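You operate a simulated robot arm through the tools that you are given. There is no shell and no other tool.

Carry out the task below with a simulated robot arm. There is one attempt and no reset: what you move stays moved.

JOB
Put things in order on the top of the long table. At the end: the teal cone stands where the small box (marked "62") stood; the brown cone stands where the teal cone stood; the yellow cone stands on top of the sample card (marked "62"); the small box from the top of the long table stands where the yellow cone stood; whatever was shut is shut again. Leave all else as you found it, and nothing knocked over.

Only the result counts: the job must be done as asked and must still hold three seconds after the hand-in. Knocking over, shifting, dropping, spilling or breaking anything else fails it.

ROBOT AND FRAMES
A 6-joint arm with a two-finger parallel gripper, fixed in place. Base frame: the origin is at the foot of the arm, x ahead of it, y to its left, z up; the work surface is at about z = 0. Readings come in mm, degrees, newtons and seconds.
With the tool pointing down near the work surface it reaches from about 120 to 500 mm from the base axis. Its first joint turns from -72.0 to 72.0 degrees. Payload 0.65 kg.
Tool frame: the origin (TCP) lies between the finger pads and is the grasp point; the fingertips stand 25 mm ahead of it; z points along the fingers, y is the line along which they close. Largest opening 76 mm; finger width 18, thickness 10; the body of the gripper, 36 by 78 mm, starts 45 mm behind the TCP.
Orientation is told as [roll, pitch, yaw] about the base's x, y, z axes, in that order, counted from this pose: with the fingers straight down and closing along the base's y, the tool's x points along the base's -x, its y along +y and its z along -z.

CONTROLS
- The arm moves only by the tool send_rows. Its argument "moves" is one flat list of numbers, 7 for each row, row after row: the finger opening in m, from 0 to 0.076, then the shift along the tool's x, y, z in m, then the turn, a rotation vector about the tool's x, y, z in degrees. In form: [jaw, dx, dy, dz, wx, wy, wz, jaw, dx, dy, dz, wx, wy, wz, ...]. A call has 1 to 20 rows; each row is the pose to reach, as a shift and turn from the pose commanded when the call began, along the tool's axes at that moment. A row lasts 0.2 s, in which the tool goes at most 50 mm and 8.6 degrees; a call with a longer step from one row to the next is refused whole, and so is a gripper value outside its range. Where a pose cannot be reached the arm comes as near as it can. A force on the tool above 40 N (or 10 N above the force at the start of the call, whichever is more), or a blocked arm, ends the call early, and 0.2 s more pass. Each finger travels about 108 mm/s and halts on what it meets, pressing with about 33 N; the grip force reading is that of the motor and also rises with nothing between the fingers. The clock runs only during rows and for 0.2 s after the last one: add rows that repeat a pose to give the fingers time. The reply holds the time, the measured pose of the TCP, the force on the tool along the base axes, the opening and the grip force, in the units named above and with some noise, with the torque about the TCP (base axes, N m) and any sound that the robot's microphone picked up, and new pictures: "pictures" is both (left out), scene, wrist or none.
- Cameras (640 x 400 px; columns grow to the right, rows downward): "scene" is fixed at [56.8, 286, 426.1]; the picture's right is [-0.73, -0.69, 0.00], its down [-0.31, 0.33, -0.89] and it looks along [0.61, -0.65, -0.45] (base axes); focal length 214 px, centre (320, 200). "wrist" rides on the gripper at [58, 11, -81] in the tool frame; the picture's right is [-0.18, 0.98, 0.00], its down [-0.75, -0.14, -0.64] and it looks along [-0.63, -0.12, 0.77] (tool axes); focal length 243 px, centre (320, 200). There is no depth. A picture from a camera that has moved, and an enlarged one, comes with that camera's place and axes in the base frame and with its lens. The place of the scene camera against the robot may be out by one fixed shift of up to 18 mm in any direction.
- close_up(camera, box): a new picture of the part [left, top, right, bottom] of that camera's present view, enlarged. The clock stands still meanwhile.
- close_job(): hands the job in; it is judged then, once.

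Places have to be worked out from the pictures, the camera data and where the tool is seen. Open the gripper and draw the arm clear of the work before you hand the job in, unless the task says otherwise.

The tools are called after "Request:" as name(argument=value, ...) on one line, values as JSON. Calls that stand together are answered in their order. send_rows: Moves the arm, as the interface text tells. Its arguments: {"type":"object","properties":{"moves":{"type":"array","items":{"type":"number"}},"pictures":{"type":"string","enum":["both","scene","wrist","none"]}},"required":["moves"]} The other tools are called the same way: close_up (camera, box) takes an enlarged picture of a part of a camera's view; close_job () hands the job in.

At the start:

```text
t: 0.0
ee_pos: [225.4, -125.2, 344.3]
tcp_rot: [0.0, 0.0, 0.0]
ft_force: [0.6, -0.2, 1.2]
moment: [-0.03, 0.01, -0.01]
finger_gap: 75.9
grasp_force: 0.1
```

scene: 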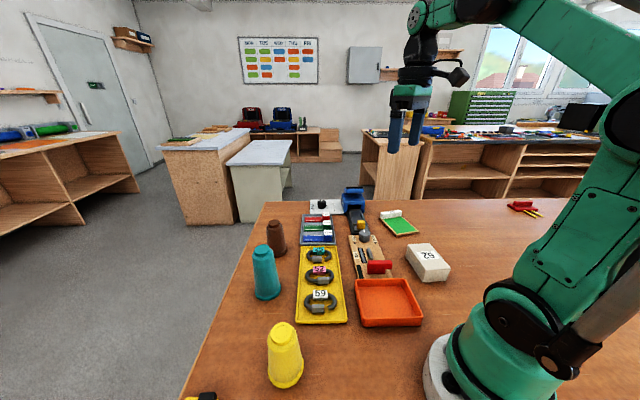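
wrist: 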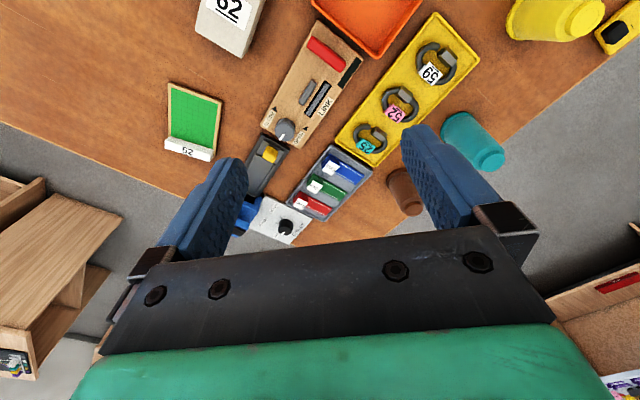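

I'll first look more closely at the table in both cameras, to identify the items and their places.

Request:
close_up(camera="scene", box=[180, 180, 340, 280])

Request:
close_up(camera="scene", box=[300, 180, 460, 280])

Request:
close_up(camera="scene", box=[180, 250, 420, 400])

Request:
close_up(camera="wrist", box=[150, 0, 390, 150])

Request:
close_up(camera="wrist", box=[330, 0, 640, 220])

```text
4.00 times, centred on (260, 230) of scene
camera zoom: at [56.8, 286.0, 426.1], right [-0.73, -0.69, 0.0], down [-0.31, 0.33, -0.89], along [0.61, -0.65, -0.45], focal length 858 px, centre (560, 80)
```

zoom: 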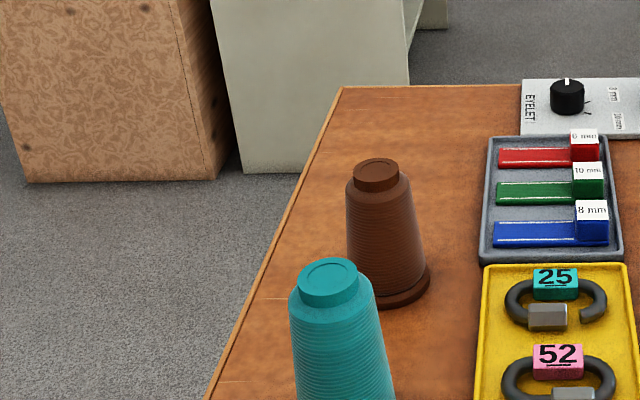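

```text
4.00 times, centred on (380, 230) of scene
camera zoom: at [56.8, 286.0, 426.1], right [-0.73, -0.69, 0.0], down [-0.31, 0.33, -0.89], along [0.61, -0.65, -0.45], focal length 858 px, centre (80, 80)
```

zoom: 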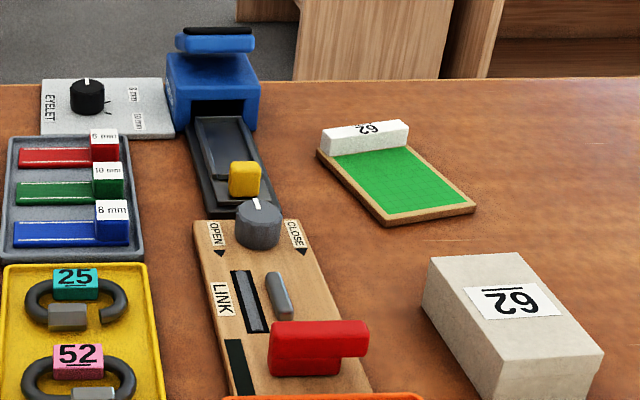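

```text
2.67 times, centred on (300, 325) of scene
camera zoom: at [56.8, 286.0, 426.1], right [-0.73, -0.69, 0.0], down [-0.31, 0.33, -0.89], along [0.61, -0.65, -0.45], focal length 572 px, centre (373, -133)
```

zoom: 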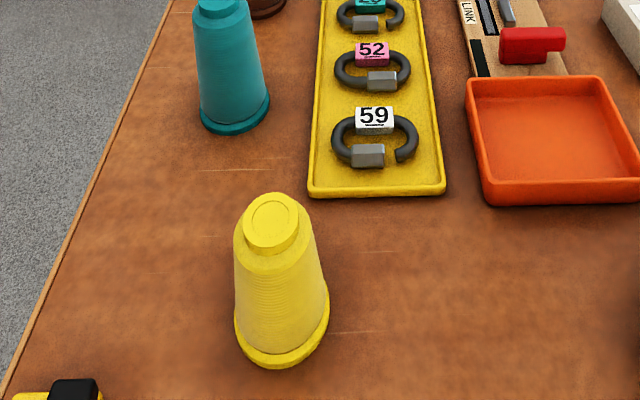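

```text
2.67 times, centred on (270, 75) of wrist
camera zoom: at [167.2, -114.6, 424.6], right [0.18, 0.98, 0.0], down [0.75, -0.14, 0.64], along [0.63, -0.12, -0.77], focal length 647 px, centre (453, 533)
```

zoom: 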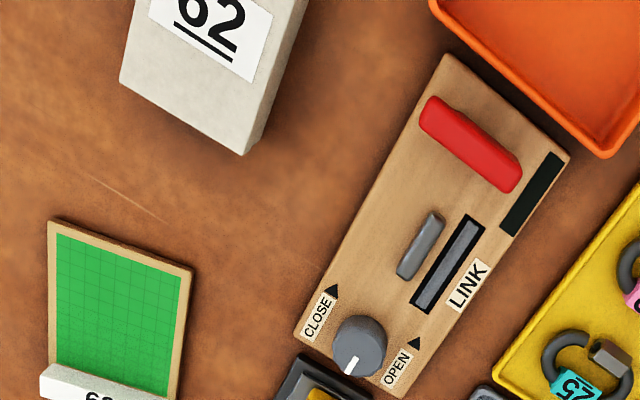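

```text
1.82 times, centred on (485, 110) of wrist
camera zoom: at [167.2, -114.6, 424.6], right [0.18, 0.98, 0.0], down [0.75, -0.14, 0.64], along [0.63, -0.12, -0.77], focal length 441 px, centre (20, 364)
```

zoom: 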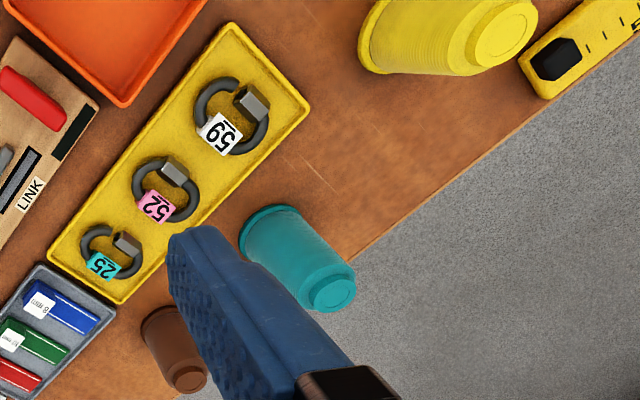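

The card, box and three cones are all in the open; rough estimates are yellow (229,187), teal (389,113), brown (494,7), box around (150,-215) and card around (295,-372). I'll move the hand high above the table towards the yellow cone side to refine these with the wrist camera.

Request:
send_rows(moves=[0.076, 0.009, 0.032, 0.005, 0, 0, 0, 0.076, 0.019, 0.064, 0.011, 0, 0, 0, 0.076, 0.028, 0.096, 0.016, 0, 0, 0, 0.076, 0.038, 0.128, 0.022, 0, 0, 0, 0.076, 0.047, 0.16, 0.028, 0, 0, 0, 0.076, 0.056, 0.192, 0.033, 0, 0, 0, 0.076, 0.066, 0.224, 0.038, 0, 0, 0, 0.076, 0.075, 0.255, 0.044, 0, 0, 0, 0.076, 0.075, 0.255, 0.044, 0, 0, 0], pictures="both")

```text
t: 2.0
ee_pos: [148.7, 131.4, 301.3]
tcp_rot: [-0.1, 0.0, 0.0]
ft_force: [1.0, 0.5, -0.4]
moment: [0.0, -0.03, 0.04]
finger_gap: 75.9
grasp_force: 0.1
camera wrist: at [89.8, 142.3, 380.9], right [0.18, 0.98, 0.0], down [0.75, -0.14, 0.64], along [0.63, -0.12, -0.77], focal length 243 px, centre (320, 200)
```

scene: 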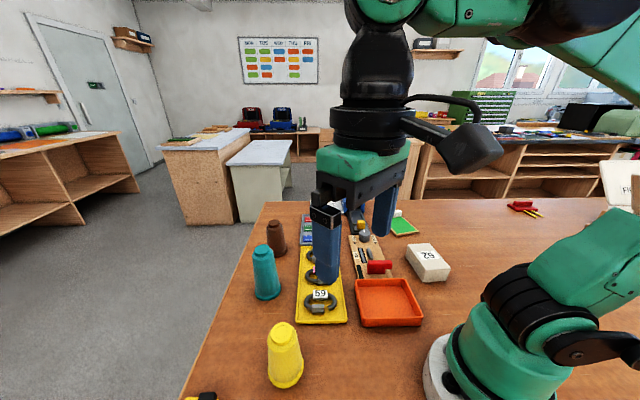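
wrist: 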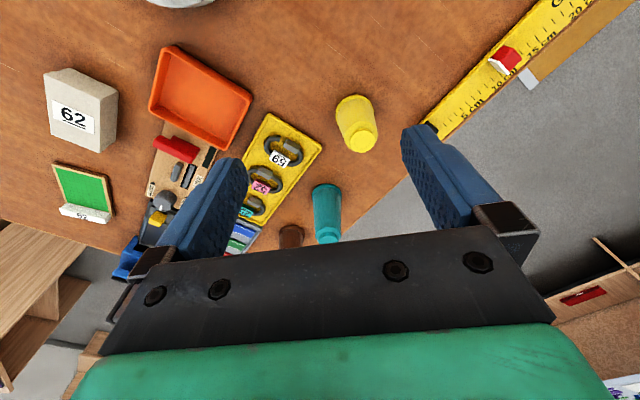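

This view shows all the items. I'll enlarge each one to measure it.

Request:
close_up(camera="wrist", box=[280, 60, 440, 160])

Request:
close_up(camera="wrist", box=[250, 160, 410, 260])

Request:
close_up(camera="wrist", box=[20, 50, 180, 150])

Request:
close_up(camera="wrist", box=[20, 140, 180, 240])

Request:
close_up(camera="scene", box=[360, 200, 480, 275])

Request:
close_up(camera="scene", box=[220, 310, 340, 385])

```text
4.00 times, centred on (360, 110) of wrist
camera zoom: at [89.8, 142.3, 380.9], right [0.18, 0.98, 0.0], down [0.75, -0.14, 0.64], along [0.63, -0.12, -0.77], focal length 970 px, centre (160, 560)
```

zoom: 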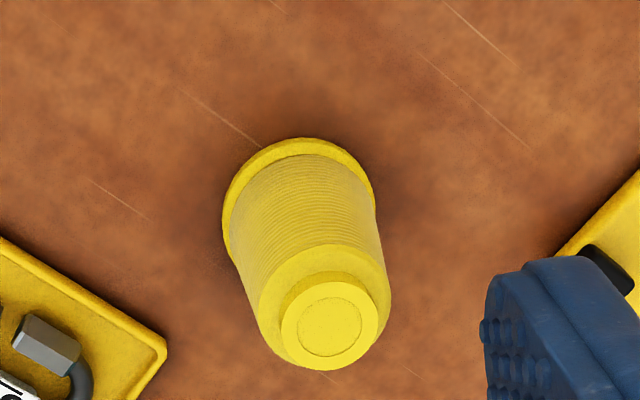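

```text
4.00 times, centred on (330, 210) of wrist
camera zoom: at [89.8, 142.3, 380.9], right [0.18, 0.98, 0.0], down [0.75, -0.14, 0.64], along [0.63, -0.12, -0.77], focal length 970 px, centre (280, 160)
```

zoom: 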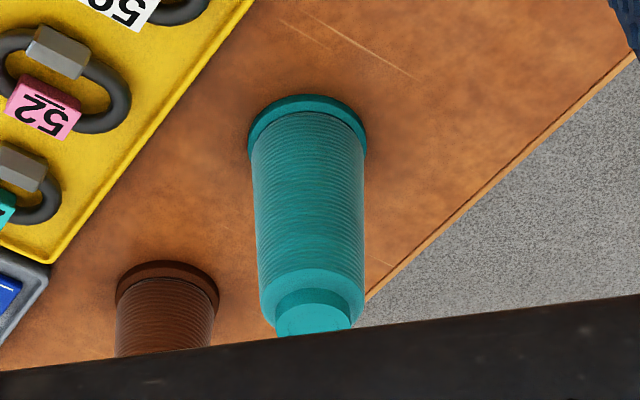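

```text
4.00 times, centred on (100, 100) of wrist
camera zoom: at [89.8, 142.3, 380.9], right [0.18, 0.98, 0.0], down [0.75, -0.14, 0.64], along [0.63, -0.12, -0.77], focal length 970 px, centre (1200, 600)
```

zoom: 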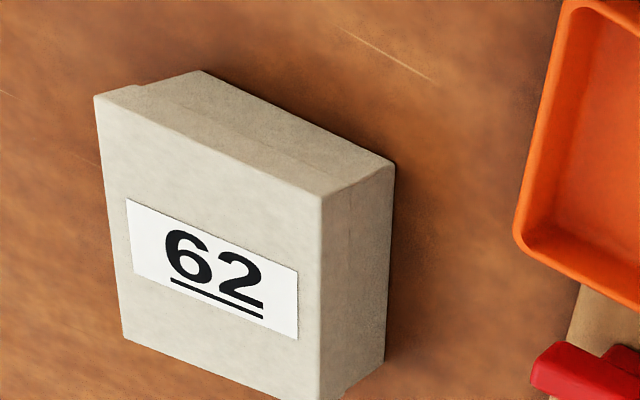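

```text
4.00 times, centred on (100, 190) of wrist
camera zoom: at [89.8, 142.3, 380.9], right [0.18, 0.98, 0.0], down [0.75, -0.14, 0.64], along [0.63, -0.12, -0.77], focal length 970 px, centre (1200, 240)
```

zoom: 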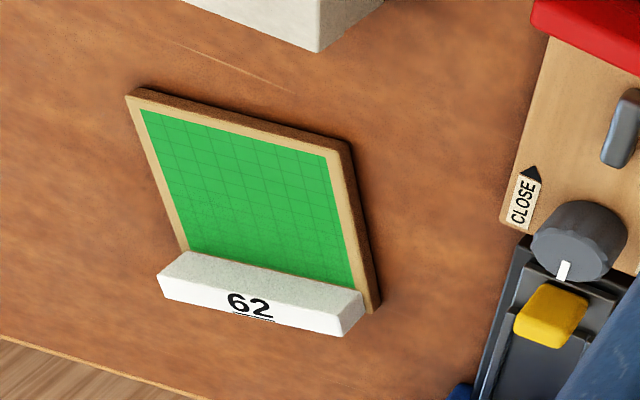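

```text
5.33 times, centred on (420, 238) of scene
camera zoom: at [56.8, 286.0, 426.1], right [-0.73, -0.69, 0.0], down [-0.31, 0.33, -0.89], along [0.61, -0.65, -0.45], focal length 1144 px, centre (-213, 0)
```

zoom: 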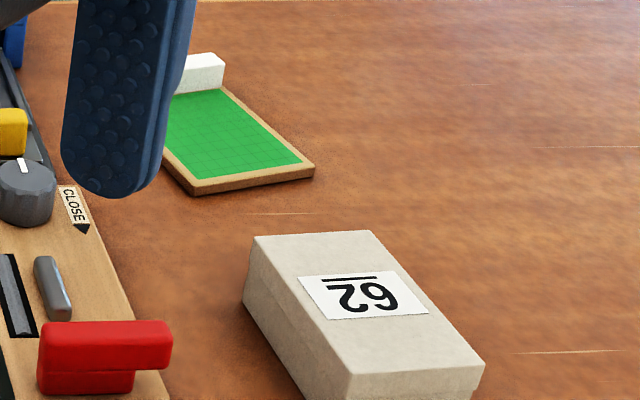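

```text
5.33 times, centred on (280, 348) of scene
camera zoom: at [56.8, 286.0, 426.1], right [-0.73, -0.69, 0.0], down [-0.31, 0.33, -0.89], along [0.61, -0.65, -0.45], focal length 1144 px, centre (533, -587)
```

zoom: 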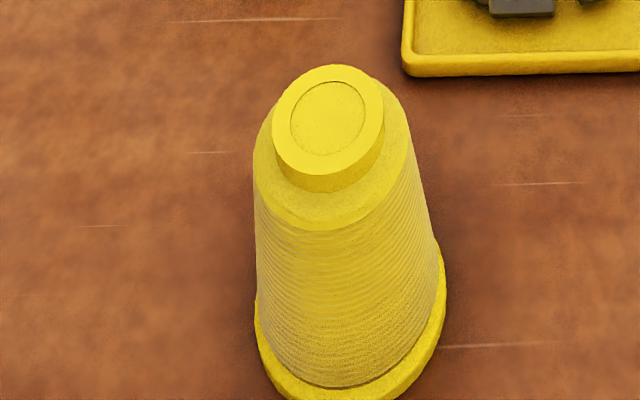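

Wrist-camera fits give yellow ≈(238.6,170), teal ≈(391,101), brown ≈(488,3), box ≈(156,-224) with a 92×60×37 footprint, and card centre ≈(299,-365). I'll swing over to the box and card side, staying high, to check those from closer.

Request:
send_rows(moves=[0.076, -0.014, -0.044, 0, 0, 0, 0, 0.076, -0.027, -0.088, 0, 0, 0, 0, 0.076, -0.041, -0.131, 0, 0, 0, 0, 0.076, -0.029, -0.171, 0, 0, 0, 8, 0.076, -0.017, -0.211, 0, 0, 0, 16, 0.076, -0.005, -0.251, 0, 0, 0, 24, 0.076, 0.007, -0.291, 0, 0, 0, 32, 0.076, 0.019, -0.331, 0, 0, 0, 40, 0.076, 0.019, -0.331, 0, 0, 0, 45, 0.076, 0.019, -0.331, 0, 0, 0, 45], pictures="both")

```text
t: 4.2
ee_pos: [134.4, -201.4, 301.5]
tcp_rot: [0.0, 0.1, -45.2]
ft_force: [0.1, 1.6, 0.4]
moment: [-0.02, 0.02, 0.01]
finger_gap: 75.9
grasp_force: 0.0
camera wrist: at [99.9, -152.5, 380.9], right [0.83, 0.56, 0.0], down [0.43, -0.63, 0.64], along [0.36, -0.53, -0.77], focal length 243 px, centre (320, 200)
```

scene: 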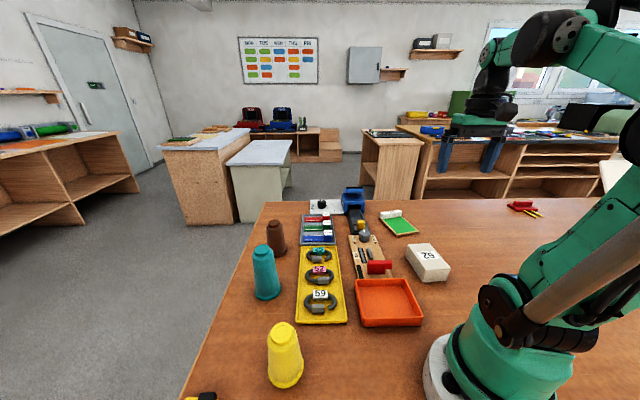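
wrist: 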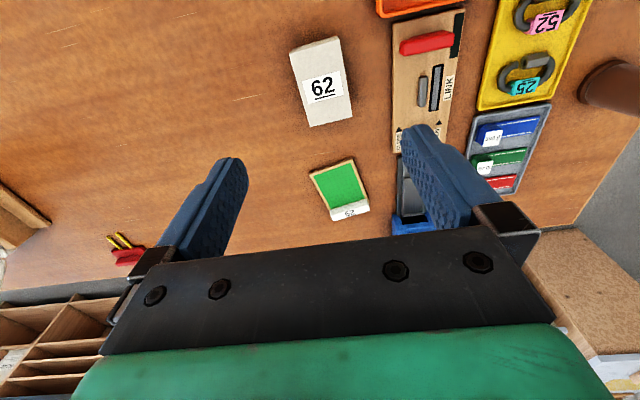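

The box and card lie where I predicted. I'll enlarge both for exact corners.

Request:
close_up(camera="wrist", box=[250, 30, 410, 130])

Request:
close_up(camera="wrist", box=[290, 145, 402, 225])

```text
4.00 times, centred on (330, 80) of wrist
camera zoom: at [99.9, -152.5, 380.9], right [0.83, 0.56, 0.0], down [0.43, -0.63, 0.64], along [0.36, -0.53, -0.77], focal length 970 px, centre (280, 680)
```

zoom: 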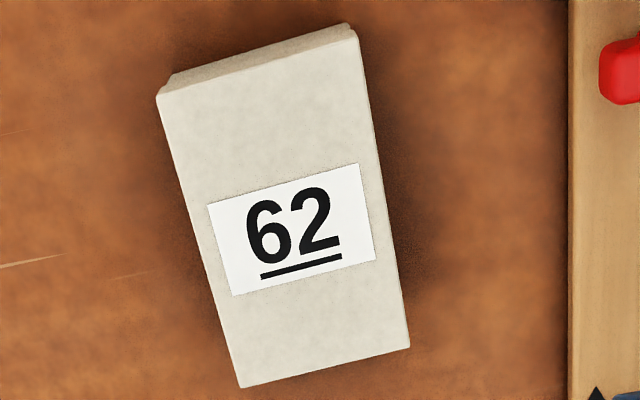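

```text
5.00 times, centred on (346, 185) of wrist
camera zoom: at [99.9, -152.5, 380.9], right [0.83, 0.56, 0.0], down [0.43, -0.63, 0.64], along [0.36, -0.53, -0.77], focal length 1213 px, centre (190, 275)
```

zoom: 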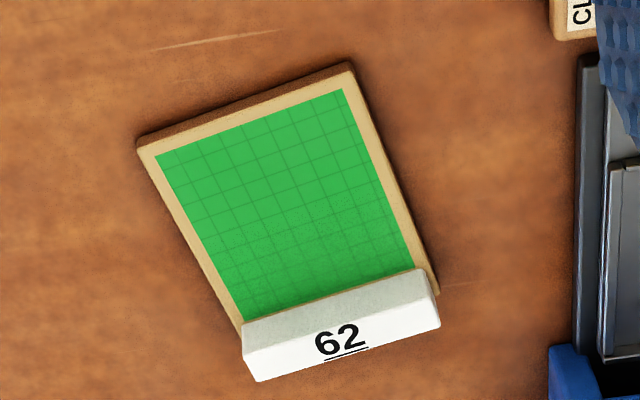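

Both views agree: box centre ≈(156,-226) with its short axis at 48.6°, and the free green area of the card centred at ≈(291,-362). I'll go above the yellow cone now, still high, and check centring before descending.

Request:
send_rows(moves=[0.076, 0.0188, 0.0382, 0, 0, 0, -7.5, 0.076, 0.0375, 0.0763, 0, 0, 0, -15, 0.076, 0.0563, 0.1145, 0, 0, 0, -22.5, 0.076, 0.075, 0.1526, 0, 0, 0, -30, 0.076, 0.0938, 0.1908, 0, 0, 0, -37.5, 0.076, 0.1124, 0.2203, 0.014, 0, 0, -45, 0.076, 0.131, 0.2498, 0.028, 0, 0, -45, 0.076, 0.1496, 0.2794, 0.042, 0, 0, -45, 0.076, 0.1682, 0.3089, 0.056, 0, 0, -45, 0.076, 0.1868, 0.3384, 0.07, 0, 0, -45, 0.076, 0.1868, 0.3384, 0.07, 0, 0, -45], pictures="both")

```text
t: 6.6
ee_pos: [237.8, 171.8, 229.8]
tcp_rot: [0.0, 0.1, 0.0]
ft_force: [0.2, -0.3, -0.5]
moment: [0.01, 0.0, -0.01]
finger_gap: 75.8
grasp_force: 0.0
camera wrist: at [179.0, 182.1, 309.0], right [0.18, 0.98, 0.0], down [0.75, -0.14, 0.64], along [0.63, -0.12, -0.77], focal length 243 px, centre (320, 200)
```

scene: 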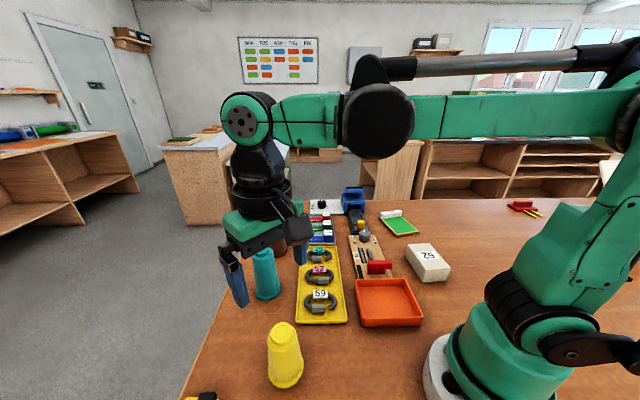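
wrist: 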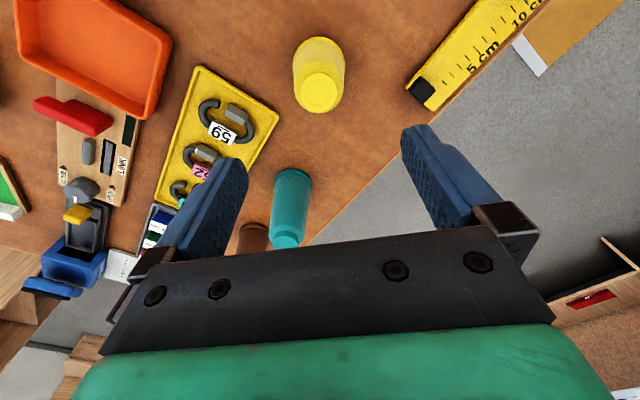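

The cone should be below the hand; I'll enlarge to check its centre.

Request:
close_up(camera="wrist", box=[240, 20, 400, 120])

Request:
close_up(camera="wrist", box=[230, 150, 358, 230])

```text
4.00 times, centred on (320, 70) of wrist
camera zoom: at [179.0, 182.1, 309.0], right [0.18, 0.98, 0.0], down [0.75, -0.14, 0.64], along [0.63, -0.12, -0.77], focal length 970 px, centre (320, 720)
```

zoom: 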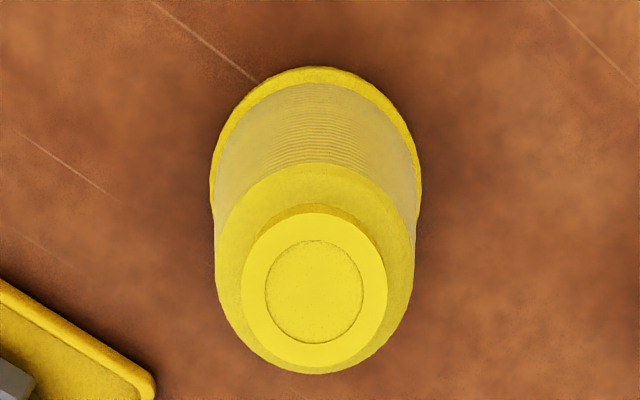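

```text
5.00 times, centred on (294, 190) of wrist
camera zoom: at [179.0, 182.1, 309.0], right [0.18, 0.98, 0.0], down [0.75, -0.14, 0.64], along [0.63, -0.12, -0.77], focal length 1213 px, centre (450, 250)
```

zoom: 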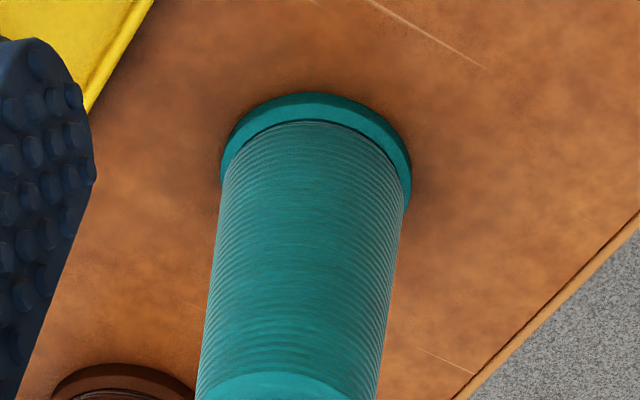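

The enlarged view puts the cone's axis about 3 mm further out and 1.5 mm right of the tool axis, so the yellow cone stands at ≈(241.5,169) and teal at ≈(395.5,99). I'll shift by that amount and descend to z≈65 around the cone's body.

Request:
send_rows(moves=[0.076, -0.003, -0.0013, 0.03, 0, 0, 0, 0.076, -0.003, -0.0013, 0.06, 0, 0, 0, 0.076, -0.003, -0.0013, 0.09, 0, 0, 0, 0.076, -0.003, -0.0013, 0.12, 0, 0, 0, 0.076, -0.003, -0.0013, 0.145, 0, 0, 0, 0.076, -0.003, -0.0013, 0.165, 0, 0, 0, 0.076, -0.003, -0.0013, 0.165, 0, 0, 0], pictures="both")

```text
t: 8.2
ee_pos: [242.0, 170.9, 65.7]
tcp_rot: [-0.1, -0.1, 0.1]
ft_force: [0.8, -0.1, -0.2]
moment: [-0.02, -0.02, 0.01]
finger_gap: 75.8
grasp_force: 0.1
camera wrist: at [184.1, 180.2, 144.9], right [0.18, 0.98, 0.0], down [0.75, -0.14, 0.64], along [0.63, -0.12, -0.77], focal length 243 px, centre (320, 200)
```

scene: 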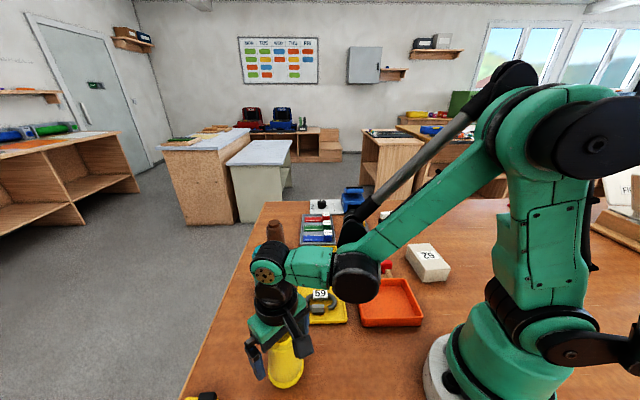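
wrist: 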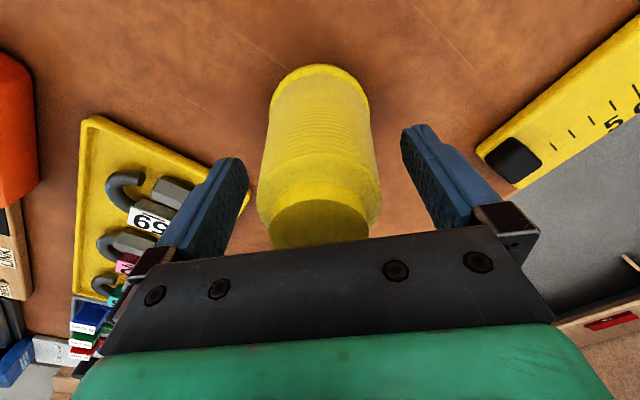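

The cone is well centred between the open fingers. I'll close on it and read the gap before lifting.

Request:
send_rows(moves=[0.06, 0, 0, 0, 0, 0, 0, 0.05, 0, 0, 0, 0, 0, 0, 0.04, 0, 0, 0, 0, 0, 0, 0.03, 0, 0, 0, 0, 0, 0, 0.03, 0, 0, 0, 0, 0, 0], pictures="both")

```text
t: 9.4
ee_pos: [243.6, 169.9, 65.3]
tcp_rot: [0.1, 0.0, 0.0]
ft_force: [1.1, -0.2, -0.1]
moment: [-0.01, -0.04, 0.01]
finger_gap: 51.4
grasp_force: 33.4
camera wrist: at [184.1, 180.2, 145.1], right [0.18, 0.98, 0.0], down [0.75, -0.14, 0.64], along [0.63, -0.12, -0.77], focal length 243 px, centre (320, 200)
```

scene: 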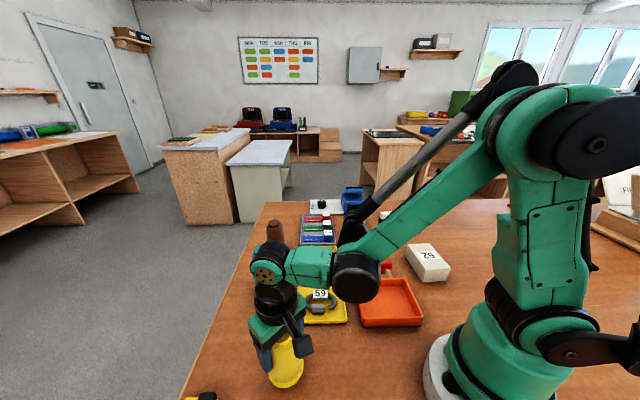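
wrist: 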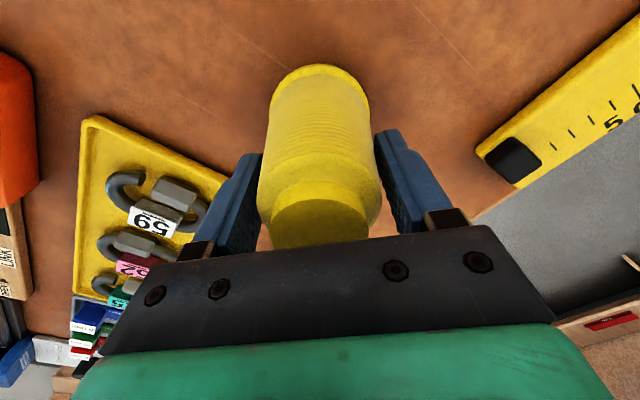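

The fingers hold it at 51.4 mm with full grip force. I'll lift gently and check that it comes with the hand.

Request:
send_rows(moves=[0.03, 0, 0, -0.01, 0, 0, 0, 0.03, 0, 0, -0.03, 0, 0, 0, 0.03, 0, 0, -0.055, 0, 0, 0, 0.03, 0, 0, -0.085, 0, 0, 0, 0.03, 0, 0, -0.115, 0, 0, 0, 0.03, 0, 0, -0.145, 0, 0, 0, 0.03, 0, 0, -0.145, 0, 0, 0], pictures="both")

```text
t: 11.0
ee_pos: [242.7, 165.4, 213.0]
tcp_rot: [0.0, 0.0, 0.1]
ft_force: [0.4, 0.3, -1.2]
moment: [0.04, 0.05, 0.0]
finger_gap: 42.4
grasp_force: 33.6
camera wrist: at [183.3, 176.3, 292.1], right [0.18, 0.98, 0.0], down [0.75, -0.14, 0.64], along [0.63, -0.12, -0.77], focal length 243 px, centre (320, 200)
```

scene: 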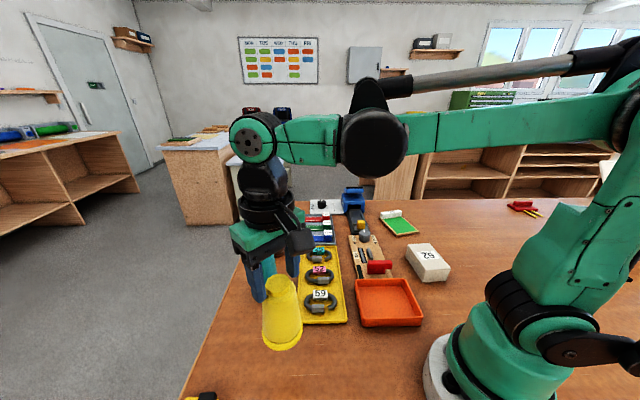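
wrist: 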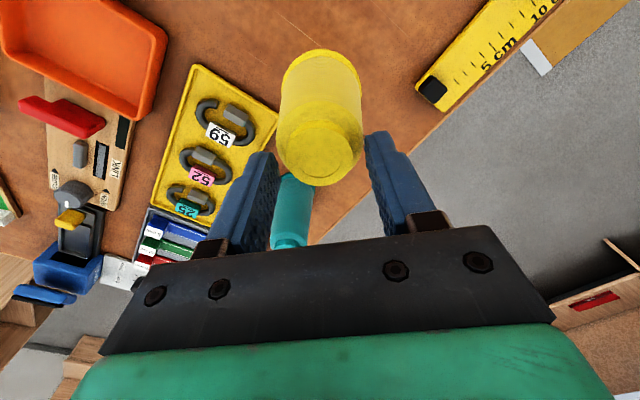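

The gap fell to 42.4 mm, so the cone has slid down in the fingers. I'll look closely at how it is held before doing anything else.

Request:
close_up(camera="scene", box=[210, 220, 370, 360])

Request:
close_up(camera="wrist", box=[220, 30, 420, 240])

```text
2.86 times, centred on (290, 290) of scene
camera zoom: at [56.8, 286.0, 426.0], right [-0.73, -0.69, 0.0], down [-0.31, 0.33, -0.89], along [0.61, -0.65, -0.45], focal length 613 px, centre (406, -57)
```

zoom: 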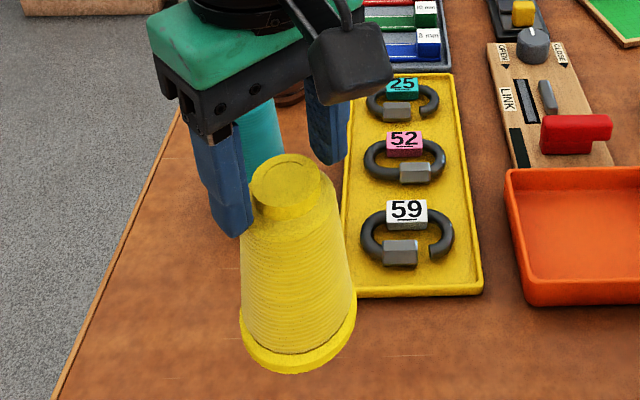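

```text
1.90 times, centred on (320, 135) of wrist
camera zoom: at [183.3, 176.3, 292.1], right [0.18, 0.98, 0.0], down [0.75, -0.14, 0.64], along [0.63, -0.12, -0.77], focal length 462 px, centre (320, 324)
```

zoom: 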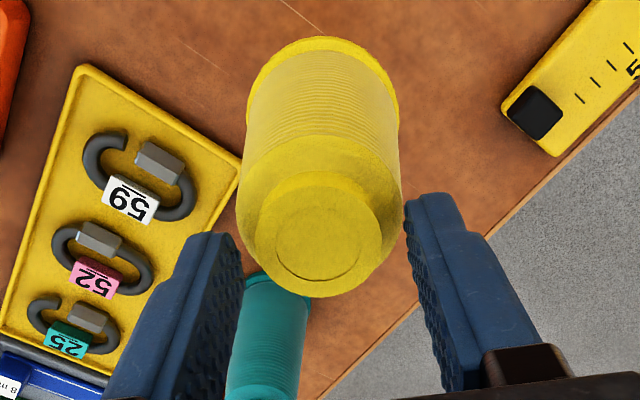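

The cone hangs by its shoulder at the very fingertips, about 108 mm above the table. I'll bring it straight back down now; once its base meets the table the fingers will slide down its body again.

Request:
send_rows(moves=[0.03, 0, 0, 0.015, 0, 0, 0, 0.03, 0, 0, 0.048, 0, 0, 0, 0.03, 0, 0, 0.083, 0, 0, 0, 0.03, 0, 0, 0.102, 0, 0, 0, 0.03, 0, 0, 0.114, 0, 0, 0, 0.03, 0, 0, 0.122, 0, 0, 0, 0.03, 0, 0, 0.122, 0, 0, 0], pictures="both")

```text
t: 12.6
ee_pos: [242.5, 168.2, 90.1]
tcp_rot: [0.0, 0.0, 0.0]
ft_force: [-0.1, -0.8, 8.1]
moment: [0.08, -0.03, -0.08]
finger_gap: 46.4
grasp_force: 32.6
stopped in row 7: the force on the tool passed its limit at 41 N (the readings are from after the stop); the commanded pose is now the measured one
camera wrist: at [183.2, 179.1, 168.9], right [0.18, 0.98, 0.0], down [0.75, -0.14, 0.64], along [0.63, -0.12, -0.77], focal length 243 px, centre (320, 200)
```

scene: 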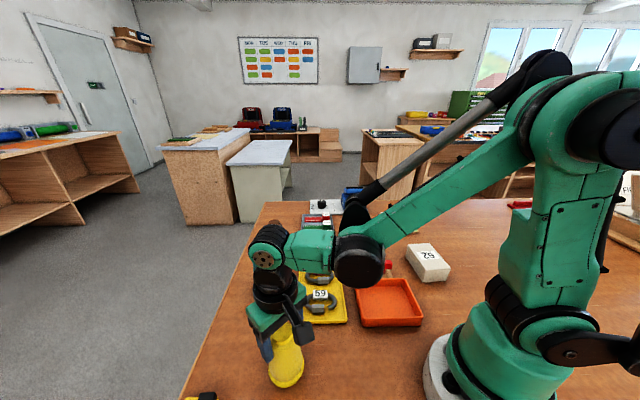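
wrist: 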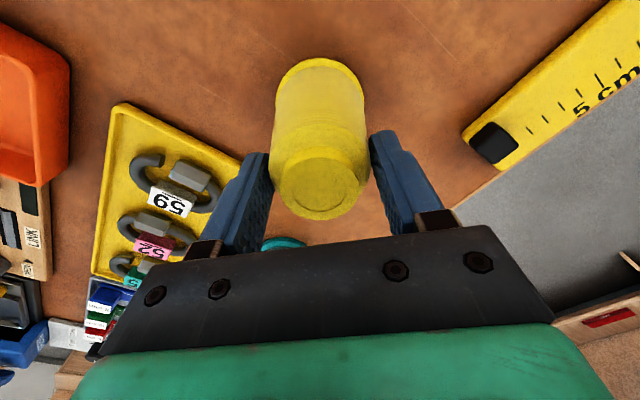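

The cone is standing on the table again (gap 46.4 mm, light contact force). Its sides taper about 6°, so a body grip squeezes it out downward; I'll release, rise a little, and measure the straight neck for a neck grip instead.

Request:
send_rows(moves=[0.05, 0, 0, 0, 0, 0, 0, 0.06, 0, 0, 0, 0, 0, 0, 0.07, 0, 0, 0, 0, 0, 0, 0.076, 0, 0, 0, 0, 0, 0, 0.076, 0, 0, -0.02, 0, 0, 0, 0.076, 0, 0, -0.05, 0, 0, 0, 0.076, 0, 0, -0.08, 0, 0, 0, 0.076, 0, 0, -0.08, 0, 0, 0], pictures="both")

Request:
close_up(camera="wrist", box=[240, 30, 400, 150])

Request:
close_up(camera="scene", box=[220, 310, 340, 395])

```text
t: 14.4
ee_pos: [240.4, 170.5, 169.7]
tcp_rot: [-0.2, 0.0, 0.0]
ft_force: [0.0, 0.2, 0.0]
moment: [0.04, 0.02, 0.01]
finger_gap: 76.1
grasp_force: 0.0
camera wrist: at [183.3, 181.3, 247.6], right [0.18, 0.98, 0.0], down [0.75, -0.14, 0.64], along [0.63, -0.12, -0.77], focal length 243 px, centre (320, 200)
```

scene: 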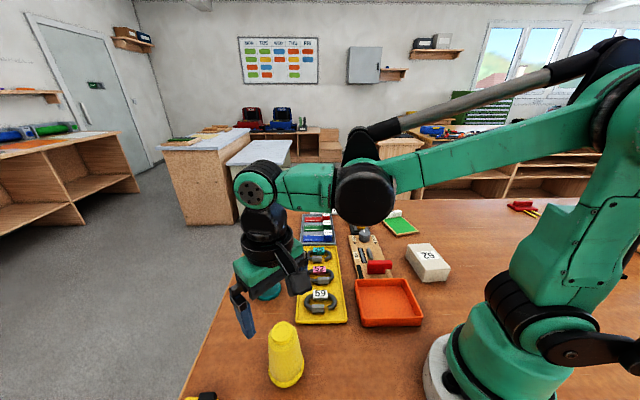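
wrist: 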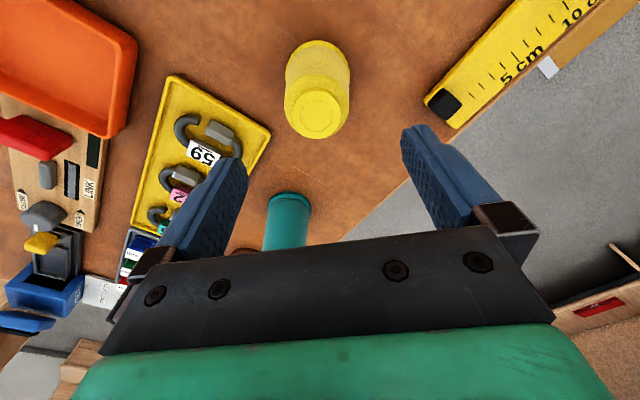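

```text
3.33 times, centred on (320, 90) of wrist
camera zoom: at [183.3, 181.3, 247.6], right [0.18, 0.98, 0.0], down [0.75, -0.14, 0.64], along [0.63, -0.12, -0.77], focal length 809 px, centre (320, 567)
```

zoom: 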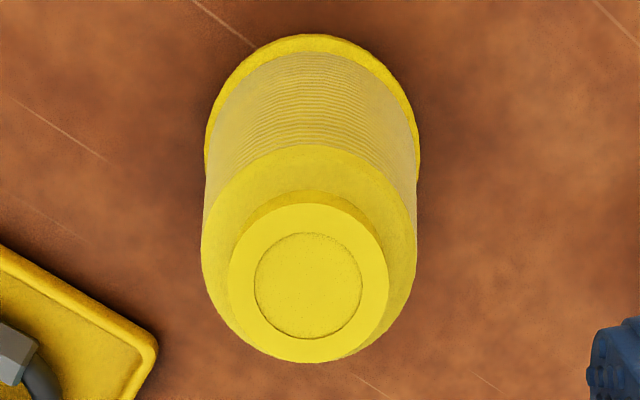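

```text
4.71 times, centred on (280, 352) of scene
camera zoom: at [56.8, 286.0, 426.1], right [-0.73, -0.69, 0.0], down [-0.31, 0.33, -0.89], along [0.61, -0.65, -0.45], focal length 1009 px, centre (508, -518)
```

zoom: 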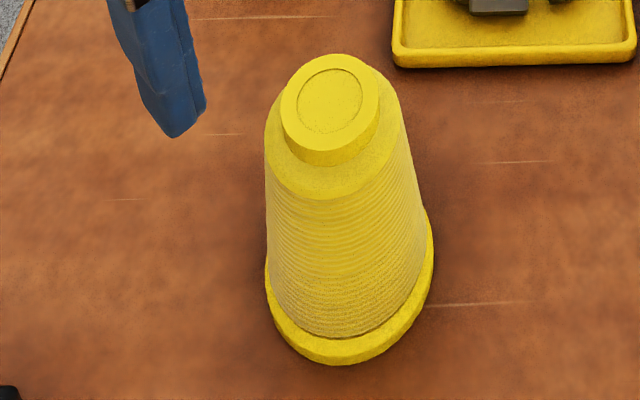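

The cone stands upright at ≈(240,169); its neck is about 31 mm across, roughly z 84–93. I'll lower so the fingertips sit just above the shoulder (TCP z≈110) and close on the neck.

Request:
send_rows(moves=[0.076, 0.001, -0.001, 0.03, 0, 0, 0, 0.07, 0.001, -0.001, 0.05, 0, 0, 0, 0.06, 0.001, -0.001, 0.06, 0, 0, 0, 0.055, 0.001, -0.001, 0.06, 0, 0, 0], pictures="both")

Request:
close_up(camera="wrist", box=[200, 40, 440, 240])

Request:
close_up(camera="scene", box=[220, 270, 340, 395])

```text
t: 15.4
ee_pos: [240.9, 168.8, 106.7]
tcp_rot: [-0.2, -0.1, 0.1]
ft_force: [-0.8, 0.2, -0.6]
moment: [-0.02, 0.01, -0.02]
finger_gap: 54.8
grasp_force: 0.0
camera wrist: at [183.5, 178.8, 186.3], right [0.18, 0.98, 0.0], down [0.75, -0.14, 0.64], along [0.63, -0.12, -0.77], focal length 243 px, centre (320, 200)
```

scene: 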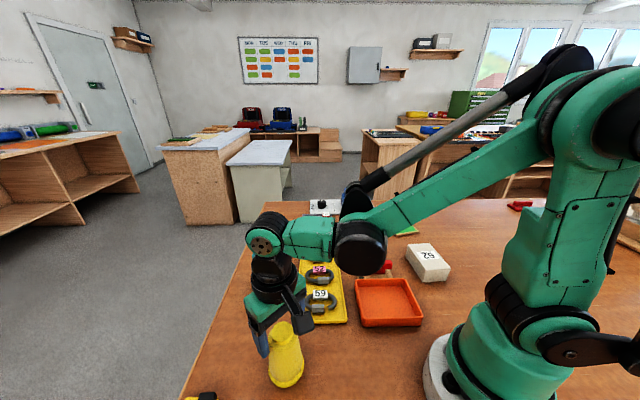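
wrist: 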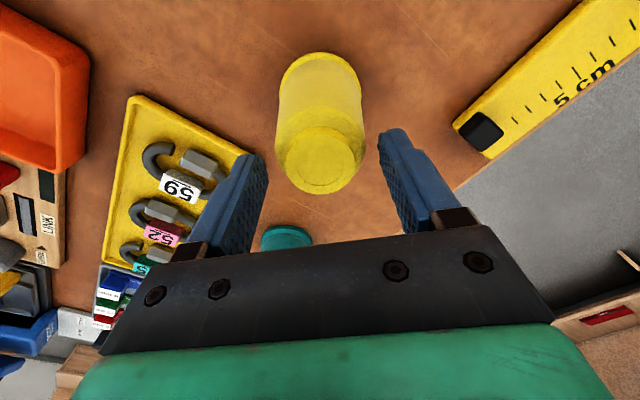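

```text
2.00 times, centred on (320, 140) of wrist
camera zoom: at [183.5, 178.8, 186.3], right [0.18, 0.98, 0.0], down [0.75, -0.14, 0.64], along [0.63, -0.12, -0.77], focal length 485 px, centre (320, 320)
```

zoom: 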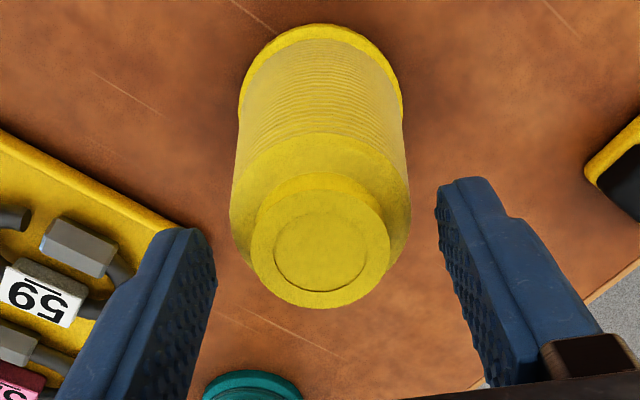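

```text
3.20 times, centred on (280, 332) of scene
camera zoom: at [56.8, 286.0, 426.1], right [-0.73, -0.69, 0.0], down [-0.31, 0.33, -0.89], along [0.61, -0.65, -0.45], focal length 686 px, centre (448, -224)
```

zoom: 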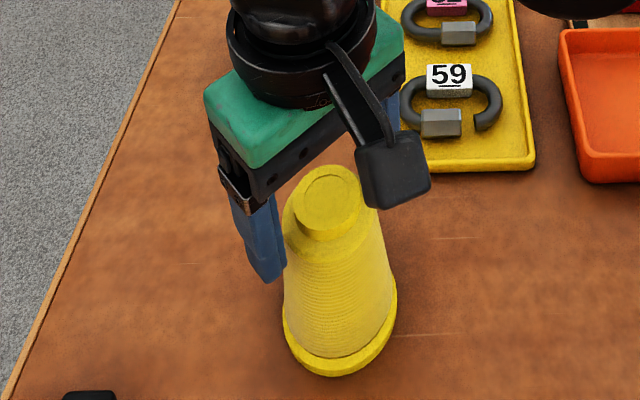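

The fingertips are about 12 mm below the neck's top, a bit too low. I'll enlarge the neck to measure its height exactly.

Request:
close_up(camera="wrist", box=[270, 95, 370, 200])

Request:
close_up(camera="scene", box=[300, 315, 348, 350])

Request:
close_up(camera="scene", box=[290, 300, 370, 350])

```text
3.81 times, centred on (320, 148) of wrist
camera zoom: at [183.5, 178.8, 186.3], right [0.18, 0.98, 0.0], down [0.75, -0.14, 0.64], along [0.63, -0.12, -0.77], focal length 924 px, centre (320, 400)
```

zoom: 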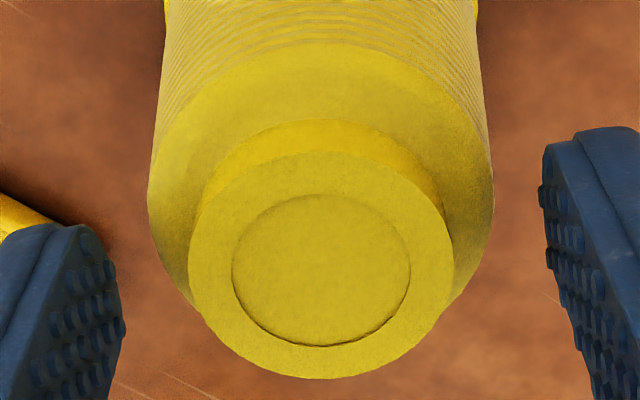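

```text
11.43 times, centred on (324, 332) of scene
camera zoom: at [56.8, 286.0, 426.1], right [-0.73, -0.69, 0.0], down [-0.31, 0.33, -0.89], along [0.61, -0.65, -0.45], focal length 2451 px, centre (274, -1314)
```

zoom: 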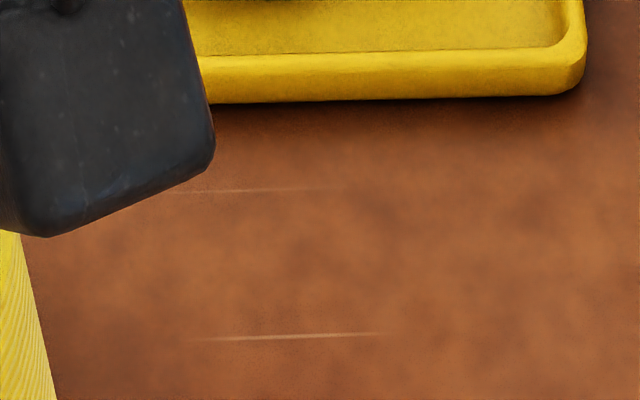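

```text
8.00 times, centred on (330, 325) of scene
camera zoom: at [56.8, 286.0, 426.1], right [-0.73, -0.69, 0.0], down [-0.31, 0.33, -0.89], along [0.61, -0.65, -0.45], focal length 1716 px, centre (240, -800)
```

zoom: 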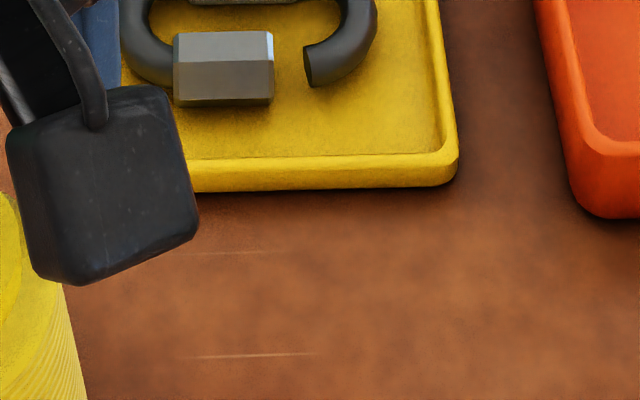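

The neck is 8 mm tall and the fingertips sit about 15 mm below its top, so I'll rise 8.5 mm and check again before closing.

Request:
send_rows(moves=[0.055, 0, 0, -0.005, 0, 0, 0, 0.055, 0, 0, -0.0085, 0, 0, 0, 0.055, 0, 0, -0.0085, 0, 0, 0], pictures="none")

Request:
close_up(camera="wrist", box=[270, 95, 370, 200])

```text
t: 16.2
ee_pos: [240.0, 167.7, 117.3]
tcp_rot: [-0.2, 0.0, 0.0]
ft_force: [0.4, 0.3, 0.0]
moment: [0.0, 0.01, 0.01]
finger_gap: 54.8
grasp_force: 0.2
```

```text
3.81 times, centred on (320, 148) of wrist
camera zoom: at [182.5, 178.1, 196.0], right [0.18, 0.98, 0.0], down [0.75, -0.14, 0.64], along [0.63, -0.12, -0.77], focal length 924 px, centre (320, 400)
```

zoom: 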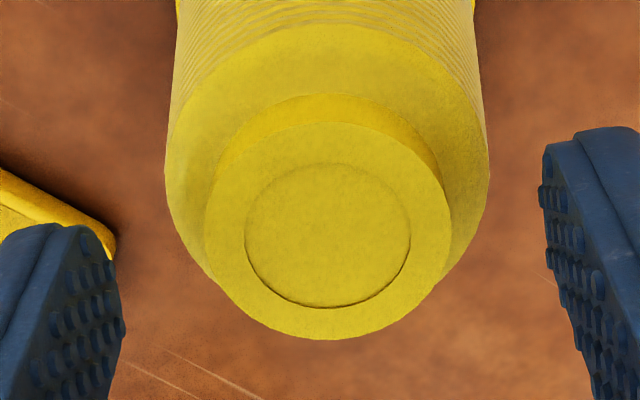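

Fingertips are now about 5 mm below the neck's top and 3.5 mm above the shoulder. I'll lower 2 mm and close slowly on the neck, expecting a gap near 30–31 mm.

Request:
send_rows(moves=[0.055, 0, 0, 0.002, 0, 0, 0, 0.048, 0, 0, 0.002, 0, 0, 0, 0.042, 0, 0, 0.002, 0, 0, 0, 0.036, 0, 0, 0.002, 0, 0, 0, 0.03, 0, 0, 0.002, 0, 0, 0, 0.024, 0, 0, 0.002, 0, 0, 0, 0.02, 0, 0, 0.002, 0, 0, 0, 0.02, 0, 0, 0.002, 0, 0, 0], pictures="wrist")

Request:
close_up(camera="wrist", box=[250, 80, 390, 220])

Request:
close_up(camera="scene", box=[220, 270, 340, 395])

```text
t: 18.0
ee_pos: [240.9, 168.0, 115.4]
tcp_rot: [-0.1, -0.1, 0.0]
ft_force: [0.4, 0.1, -0.7]
moment: [0.02, 0.0, -0.01]
finger_gap: 42.1
grasp_force: 33.1
camera wrist: at [182.7, 177.9, 194.1], right [0.18, 0.98, 0.0], down [0.75, -0.14, 0.64], along [0.63, -0.12, -0.77], focal length 243 px, centre (320, 200)
```

wrist: 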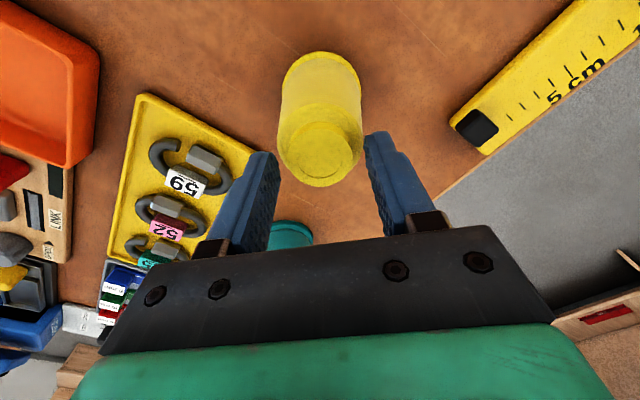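

```text
2.86 times, centred on (320, 150) of wrist
camera zoom: at [182.7, 177.9, 194.1], right [0.18, 0.98, 0.0], down [0.75, -0.14, 0.64], along [0.63, -0.12, -0.77], focal length 693 px, centre (320, 343)
```

zoom: 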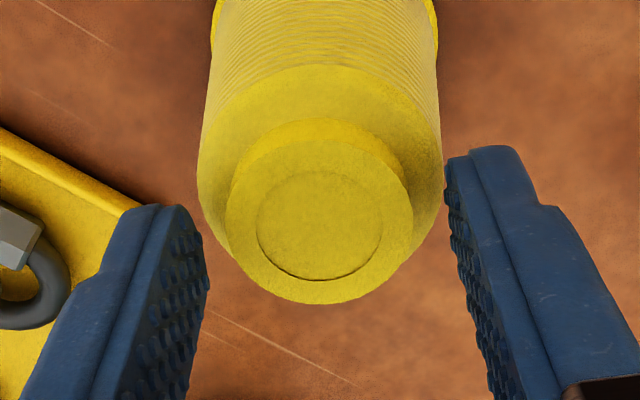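

```text
3.20 times, centred on (280, 332) of scene
camera zoom: at [56.8, 286.0, 426.0], right [-0.73, -0.69, 0.0], down [-0.31, 0.33, -0.89], along [0.61, -0.65, -0.45], focal length 686 px, centre (448, -224)
```

zoom: 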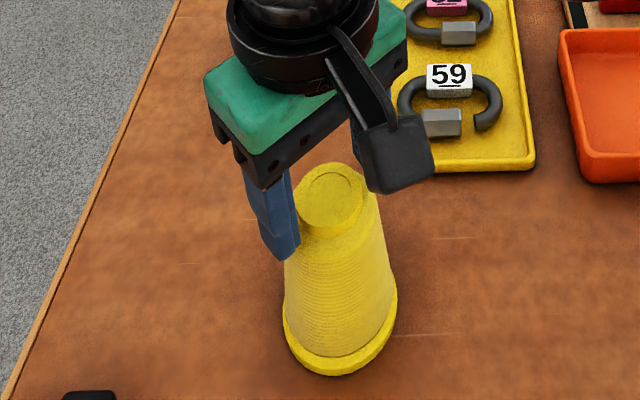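

The gap stopped at 42.1 mm although the visible neck is narrower, so in effect the cone tapers evenly up to its top and the neck gives no straight grip. I'll open, go back down to a low body grip, and test with a slow 5 mm lift how the cone behaves.

Request:
send_rows(moves=[0.045, 0, 0, 0, 0, 0, 0, 0.055, 0, 0, 0, 0, 0, 0, 0.065, 0, 0, 0, 0, 0, 0, 0.072, 0, 0, 0.01, 0, 0, 0, 0.072, 0, 0, 0.03, 0, 0, 0, 0.072, 0, 0, 0.045, 0, 0, 0, 0.072, 0, 0, 0.055, 0, 0, 0, 0.072, 0, 0, 0.055, 0, 0, 0], pictures="both")

```text
t: 19.8
ee_pos: [238.7, 167.5, 60.8]
tcp_rot: [-0.1, 0.0, -0.1]
ft_force: [0.4, -0.7, 0.1]
moment: [0.05, -0.01, 0.03]
finger_gap: 71.9
grasp_force: 0.1
camera wrist: at [180.5, 178.3, 139.6], right [0.18, 0.98, 0.0], down [0.75, -0.14, 0.64], along [0.63, -0.12, -0.77], focal length 243 px, centre (320, 200)
```

scene: 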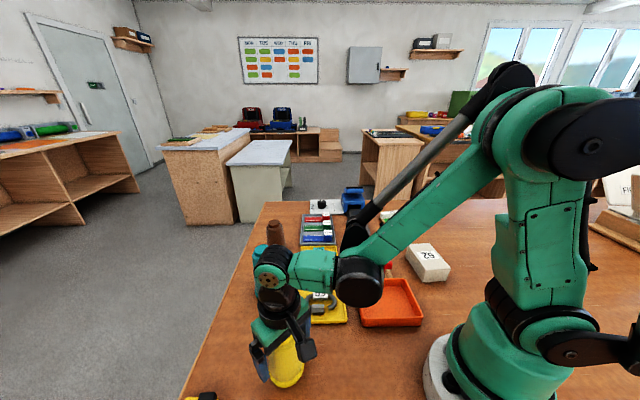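
wrist: 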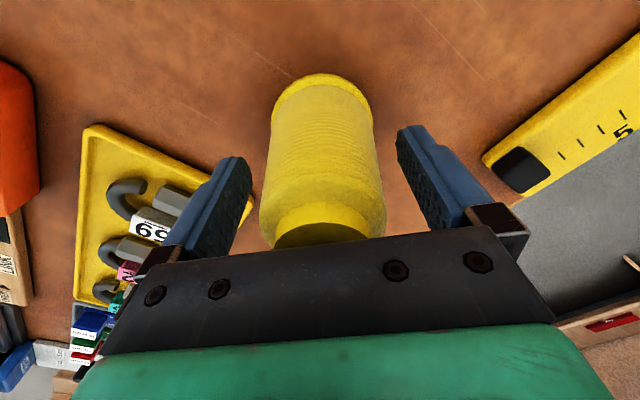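

The cone is 2 mm further out than the tool axis; I'll centre on it and close only to a 50 mm setpoint to see what gap and force result.

Request:
send_rows(moves=[0.07, -0.002, 0, 0, 0, 0, 0, 0.062, -0.002, 0, 0, 0, 0, 0, 0.056, -0.002, 0, 0, 0, 0, 0, 0.052, -0.002, 0, 0, 0, 0, 0, 0.052, -0.002, 0, 0, 0, 0, 0], pictures="none")

```text
t: 21.0
ee_pos: [240.9, 166.3, 61.5]
tcp_rot: [-0.1, 0.1, 0.0]
ft_force: [-0.1, 0.9, 0.2]
moment: [0.02, 0.02, 0.01]
finger_gap: 52.9
grasp_force: 0.6
```

Gap 52.9 mm with almost no force; I'll tighten the setpoint slightly to see how the force builds.

Request:
send_rows(moves=[0.051, 0, 0, 0, 0, 0, 0, 0.051, 0, 0, 0, 0, 0, 0], pictures="none")

Request:
send_rows(moves=[0.049, 0, 0, 0, 0, 0, 0, 0.049, 0, 0, 0, 0, 0, 0], pictures="none")

```text
t: 21.6
ee_pos: [241.3, 167.6, 61.2]
tcp_rot: [-0.1, 0.0, 0.0]
ft_force: [0.0, -0.9, 0.4]
moment: [0.03, -0.01, -0.02]
finger_gap: 52.4
grasp_force: 5.9
```

```text
t: 22.2
ee_pos: [240.3, 166.9, 60.8]
tcp_rot: [-0.1, 0.1, 0.0]
ft_force: [-0.7, 0.5, 0.5]
moment: [-0.04, 0.03, -0.01]
finger_gap: 52.0
grasp_force: 33.0
```

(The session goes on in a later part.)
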